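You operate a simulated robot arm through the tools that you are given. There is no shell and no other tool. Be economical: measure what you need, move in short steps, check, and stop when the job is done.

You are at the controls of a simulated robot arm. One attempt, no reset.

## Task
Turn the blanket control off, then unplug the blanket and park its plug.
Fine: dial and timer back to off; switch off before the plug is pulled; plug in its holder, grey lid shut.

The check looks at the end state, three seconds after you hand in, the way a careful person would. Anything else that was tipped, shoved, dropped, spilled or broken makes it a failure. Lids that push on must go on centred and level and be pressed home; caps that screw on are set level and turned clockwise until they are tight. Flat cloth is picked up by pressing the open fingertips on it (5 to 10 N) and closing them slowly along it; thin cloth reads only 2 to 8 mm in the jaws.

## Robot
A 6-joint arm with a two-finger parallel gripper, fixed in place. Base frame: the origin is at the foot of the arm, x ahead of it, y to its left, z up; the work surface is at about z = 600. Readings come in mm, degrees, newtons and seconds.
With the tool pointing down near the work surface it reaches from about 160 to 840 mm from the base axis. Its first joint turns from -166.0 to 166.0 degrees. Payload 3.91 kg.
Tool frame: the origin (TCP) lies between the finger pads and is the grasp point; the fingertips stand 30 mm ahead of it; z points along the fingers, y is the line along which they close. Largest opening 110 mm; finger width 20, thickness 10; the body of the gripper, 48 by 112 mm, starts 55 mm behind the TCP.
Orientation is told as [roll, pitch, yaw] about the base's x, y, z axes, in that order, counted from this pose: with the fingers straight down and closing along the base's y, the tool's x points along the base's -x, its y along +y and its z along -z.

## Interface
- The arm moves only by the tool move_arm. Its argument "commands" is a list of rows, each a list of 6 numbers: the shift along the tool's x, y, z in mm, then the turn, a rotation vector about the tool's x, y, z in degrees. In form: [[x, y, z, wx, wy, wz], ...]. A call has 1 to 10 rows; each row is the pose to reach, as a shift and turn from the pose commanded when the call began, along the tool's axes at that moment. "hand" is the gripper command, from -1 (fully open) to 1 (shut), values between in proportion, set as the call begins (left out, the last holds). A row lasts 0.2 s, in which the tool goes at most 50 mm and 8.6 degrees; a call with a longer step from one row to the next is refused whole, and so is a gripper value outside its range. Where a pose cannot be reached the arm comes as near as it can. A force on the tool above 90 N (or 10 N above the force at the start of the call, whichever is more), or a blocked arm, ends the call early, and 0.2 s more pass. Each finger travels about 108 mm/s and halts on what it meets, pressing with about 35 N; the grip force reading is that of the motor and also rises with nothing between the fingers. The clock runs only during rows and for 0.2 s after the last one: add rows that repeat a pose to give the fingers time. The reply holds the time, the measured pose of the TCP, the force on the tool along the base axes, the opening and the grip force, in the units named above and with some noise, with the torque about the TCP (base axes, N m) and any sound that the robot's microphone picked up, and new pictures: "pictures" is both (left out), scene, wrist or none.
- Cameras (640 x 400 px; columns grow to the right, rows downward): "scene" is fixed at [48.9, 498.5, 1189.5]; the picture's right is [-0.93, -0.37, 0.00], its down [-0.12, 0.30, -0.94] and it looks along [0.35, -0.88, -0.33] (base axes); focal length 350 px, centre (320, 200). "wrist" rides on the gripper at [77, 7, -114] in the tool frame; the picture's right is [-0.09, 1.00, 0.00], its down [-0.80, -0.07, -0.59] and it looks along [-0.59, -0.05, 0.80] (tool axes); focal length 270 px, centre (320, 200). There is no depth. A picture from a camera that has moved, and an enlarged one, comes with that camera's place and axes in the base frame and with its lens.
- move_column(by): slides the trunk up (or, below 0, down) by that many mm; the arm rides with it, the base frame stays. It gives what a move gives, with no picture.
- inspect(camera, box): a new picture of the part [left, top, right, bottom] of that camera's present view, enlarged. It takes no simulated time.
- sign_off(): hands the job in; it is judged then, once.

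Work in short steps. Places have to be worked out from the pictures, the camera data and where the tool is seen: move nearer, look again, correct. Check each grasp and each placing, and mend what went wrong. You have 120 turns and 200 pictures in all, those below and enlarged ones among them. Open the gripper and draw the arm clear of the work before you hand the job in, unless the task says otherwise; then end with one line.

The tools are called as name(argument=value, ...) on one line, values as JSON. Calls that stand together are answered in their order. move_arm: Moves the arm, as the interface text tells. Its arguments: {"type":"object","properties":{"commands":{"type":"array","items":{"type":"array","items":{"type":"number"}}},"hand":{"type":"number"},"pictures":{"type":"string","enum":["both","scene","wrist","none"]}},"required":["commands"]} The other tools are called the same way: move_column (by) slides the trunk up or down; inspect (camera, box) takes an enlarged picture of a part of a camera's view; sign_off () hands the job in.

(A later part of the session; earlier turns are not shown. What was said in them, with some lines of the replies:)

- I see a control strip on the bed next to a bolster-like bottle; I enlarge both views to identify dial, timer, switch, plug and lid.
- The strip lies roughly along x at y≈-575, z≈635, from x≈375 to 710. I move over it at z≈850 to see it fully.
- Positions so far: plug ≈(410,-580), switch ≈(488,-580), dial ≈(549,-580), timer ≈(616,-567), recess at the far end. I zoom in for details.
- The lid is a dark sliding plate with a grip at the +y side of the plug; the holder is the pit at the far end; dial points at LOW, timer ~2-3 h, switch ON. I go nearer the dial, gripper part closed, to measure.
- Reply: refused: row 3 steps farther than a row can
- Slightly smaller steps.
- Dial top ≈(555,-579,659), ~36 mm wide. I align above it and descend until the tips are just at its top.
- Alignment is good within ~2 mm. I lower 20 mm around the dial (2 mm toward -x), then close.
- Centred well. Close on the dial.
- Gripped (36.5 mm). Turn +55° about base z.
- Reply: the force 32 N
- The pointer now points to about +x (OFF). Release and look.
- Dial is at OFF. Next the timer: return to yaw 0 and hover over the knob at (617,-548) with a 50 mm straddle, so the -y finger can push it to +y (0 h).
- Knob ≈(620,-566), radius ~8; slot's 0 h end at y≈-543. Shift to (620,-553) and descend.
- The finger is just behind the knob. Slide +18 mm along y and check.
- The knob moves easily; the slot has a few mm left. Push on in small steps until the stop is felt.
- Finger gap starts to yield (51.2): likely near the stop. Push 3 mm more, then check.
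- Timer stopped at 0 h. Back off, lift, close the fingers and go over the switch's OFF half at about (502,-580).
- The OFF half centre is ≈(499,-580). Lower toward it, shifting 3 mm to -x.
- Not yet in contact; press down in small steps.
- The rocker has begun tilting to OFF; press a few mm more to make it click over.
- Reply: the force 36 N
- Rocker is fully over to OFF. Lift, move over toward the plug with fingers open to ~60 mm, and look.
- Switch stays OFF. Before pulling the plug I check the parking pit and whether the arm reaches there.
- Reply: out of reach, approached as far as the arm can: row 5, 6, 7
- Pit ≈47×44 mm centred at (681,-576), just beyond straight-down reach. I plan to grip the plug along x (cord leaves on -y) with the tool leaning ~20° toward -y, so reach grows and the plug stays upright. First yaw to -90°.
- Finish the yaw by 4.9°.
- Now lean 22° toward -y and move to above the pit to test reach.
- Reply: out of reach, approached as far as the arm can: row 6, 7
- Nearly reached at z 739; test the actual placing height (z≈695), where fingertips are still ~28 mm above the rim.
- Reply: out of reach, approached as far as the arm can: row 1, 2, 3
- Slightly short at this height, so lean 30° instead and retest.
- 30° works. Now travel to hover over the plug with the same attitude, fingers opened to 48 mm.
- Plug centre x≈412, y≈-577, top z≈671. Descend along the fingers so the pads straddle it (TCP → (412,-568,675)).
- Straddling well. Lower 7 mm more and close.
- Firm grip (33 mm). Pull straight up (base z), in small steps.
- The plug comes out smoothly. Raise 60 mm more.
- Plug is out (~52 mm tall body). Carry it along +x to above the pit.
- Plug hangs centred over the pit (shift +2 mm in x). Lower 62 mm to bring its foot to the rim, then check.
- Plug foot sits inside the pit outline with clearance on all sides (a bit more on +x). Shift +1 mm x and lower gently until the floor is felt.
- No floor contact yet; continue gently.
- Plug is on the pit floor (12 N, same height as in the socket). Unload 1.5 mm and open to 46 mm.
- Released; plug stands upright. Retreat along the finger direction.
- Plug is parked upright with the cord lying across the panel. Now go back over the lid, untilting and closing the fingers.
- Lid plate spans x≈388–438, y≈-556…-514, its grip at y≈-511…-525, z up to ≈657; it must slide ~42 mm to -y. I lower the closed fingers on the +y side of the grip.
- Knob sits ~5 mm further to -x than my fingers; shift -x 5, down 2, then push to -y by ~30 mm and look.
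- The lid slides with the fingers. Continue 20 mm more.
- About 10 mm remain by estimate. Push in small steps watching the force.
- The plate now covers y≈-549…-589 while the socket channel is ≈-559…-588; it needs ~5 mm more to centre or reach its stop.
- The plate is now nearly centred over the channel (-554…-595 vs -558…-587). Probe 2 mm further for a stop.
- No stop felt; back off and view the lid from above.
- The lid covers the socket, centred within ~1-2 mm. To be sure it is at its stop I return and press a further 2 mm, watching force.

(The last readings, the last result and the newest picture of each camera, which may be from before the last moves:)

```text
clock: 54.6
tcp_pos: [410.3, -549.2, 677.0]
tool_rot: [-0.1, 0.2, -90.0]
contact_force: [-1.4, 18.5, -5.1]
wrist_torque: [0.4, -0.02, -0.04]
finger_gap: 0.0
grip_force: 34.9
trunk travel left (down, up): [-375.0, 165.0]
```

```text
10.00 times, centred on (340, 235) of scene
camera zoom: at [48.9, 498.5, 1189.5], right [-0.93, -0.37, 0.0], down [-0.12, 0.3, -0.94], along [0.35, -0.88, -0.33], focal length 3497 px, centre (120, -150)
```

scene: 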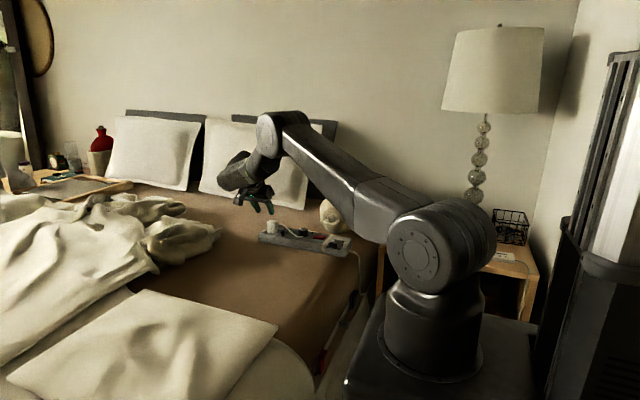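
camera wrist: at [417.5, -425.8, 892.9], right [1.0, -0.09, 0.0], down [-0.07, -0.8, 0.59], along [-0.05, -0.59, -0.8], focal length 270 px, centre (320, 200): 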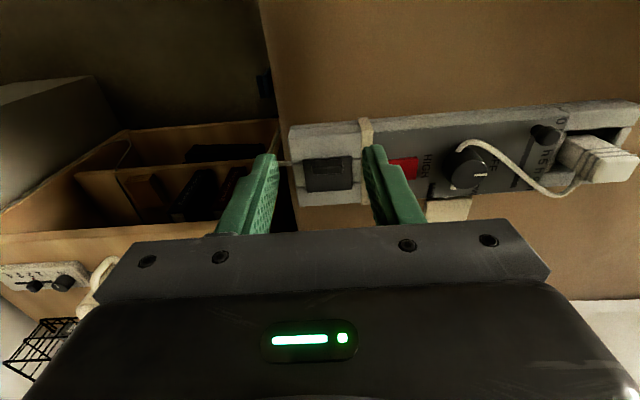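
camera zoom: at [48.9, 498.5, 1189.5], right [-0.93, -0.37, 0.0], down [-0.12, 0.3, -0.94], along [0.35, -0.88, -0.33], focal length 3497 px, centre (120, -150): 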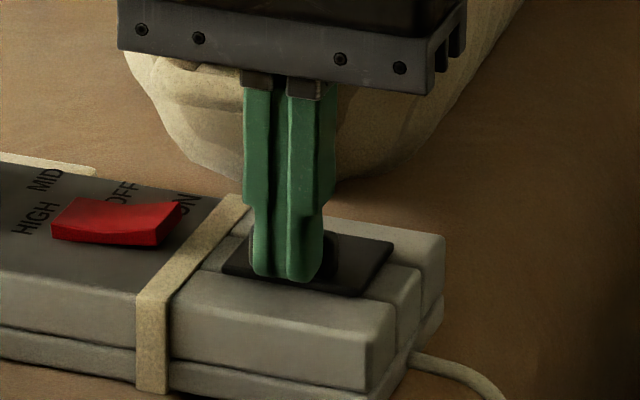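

A stop is met (18 N): lid is fully shut. Back off, open and withdraw, then do a final check.

move_arm(commands=[[5, 0, 0, 0, 0, 0], [30, 0, -20, 0, 0, 0], [50, 0, -60, 0, 0, 0], [65, 10, -105, 0, 0, 0], [80, 20, -150, 0, 0, 0], [100, 40, -190, 0, 0, 0], [120, 70, -215, 0, 0, 0], [140, 100, -230, 0, 0, 0], [140, 100, -230, 0, 0, 0]], hand=-0.5)

inspect(camera="scene", box=[250, 205, 370, 265])

inspect(camera="wrist", box=[200, 60, 480, 230])

```text
clock: 56.6
tcp_pos: [511.3, -409.3, 909.3]
tool_rot: [0.1, 0.1, -90.0]
contact_force: [0.8, 0.3, -0.3]
wrist_torque: [-0.03, -0.01, 0.02]
finger_gap: 82.4
grip_force: 0.1
trunk travel left (down, up): [-375.0, 165.0]
camera wrist: at [517.5, -331.4, 1024.1], right [1.0, -0.09, 0.0], down [-0.07, -0.8, 0.59], along [-0.05, -0.59, -0.8], focal length 270 px, centre (320, 200)
```

scene: 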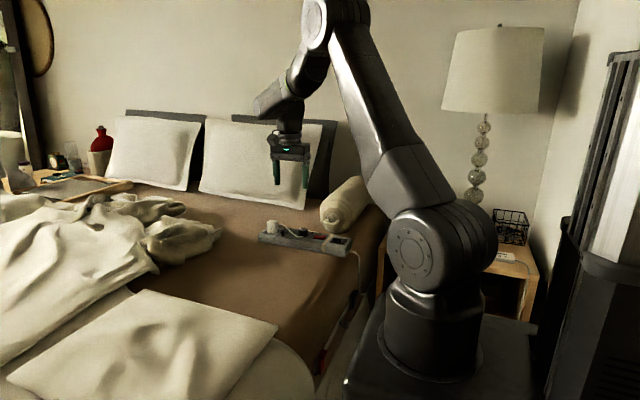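
wrist: 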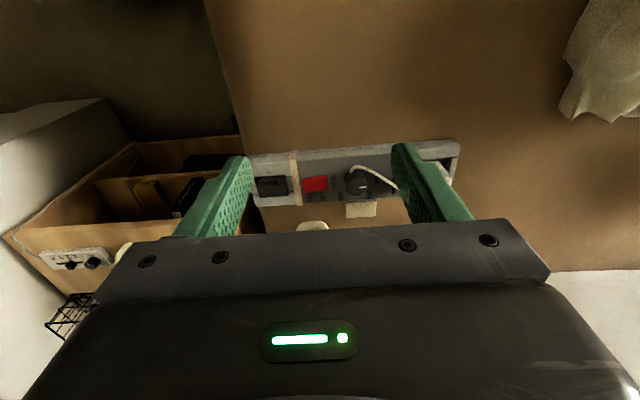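

```text
5.33 times, centred on (310, 235) of scene
camera zoom: at [48.9, 498.5, 1189.5], right [-0.93, -0.37, 0.0], down [-0.12, 0.3, -0.94], along [0.35, -0.88, -0.33], focal length 1865 px, centre (373, 13)
```

zoom: 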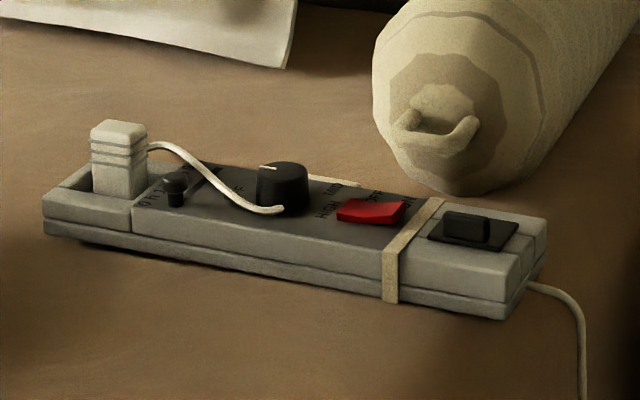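

```text
2.29 times, centred on (340, 145) of wrist
camera zoom: at [517.5, -331.4, 1024.1], right [1.0, -0.09, 0.0], down [-0.07, -0.8, 0.59], along [-0.05, -0.59, -0.8], focal length 618 px, centre (274, 326)
```

zoom: 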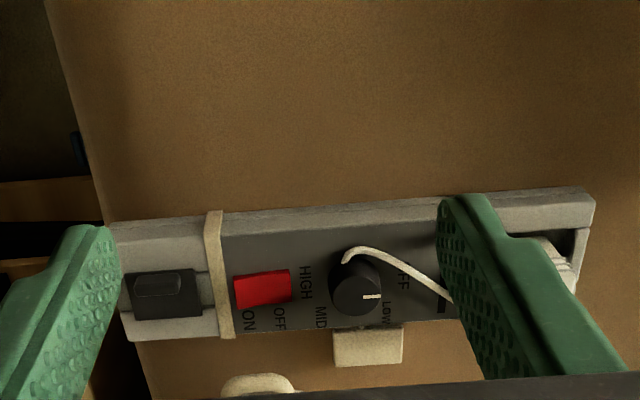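

All in place: dial and timer at off, switch OFF, plug upright in its holder, lid at its stop, nothing else disturbed. Handing in.

sign_off()

```text
The job is handed in.
```

The dial, timer and switch were set to off before the plug was pulled; the plug now stands in its holder and the grey lid is shut against its stop.
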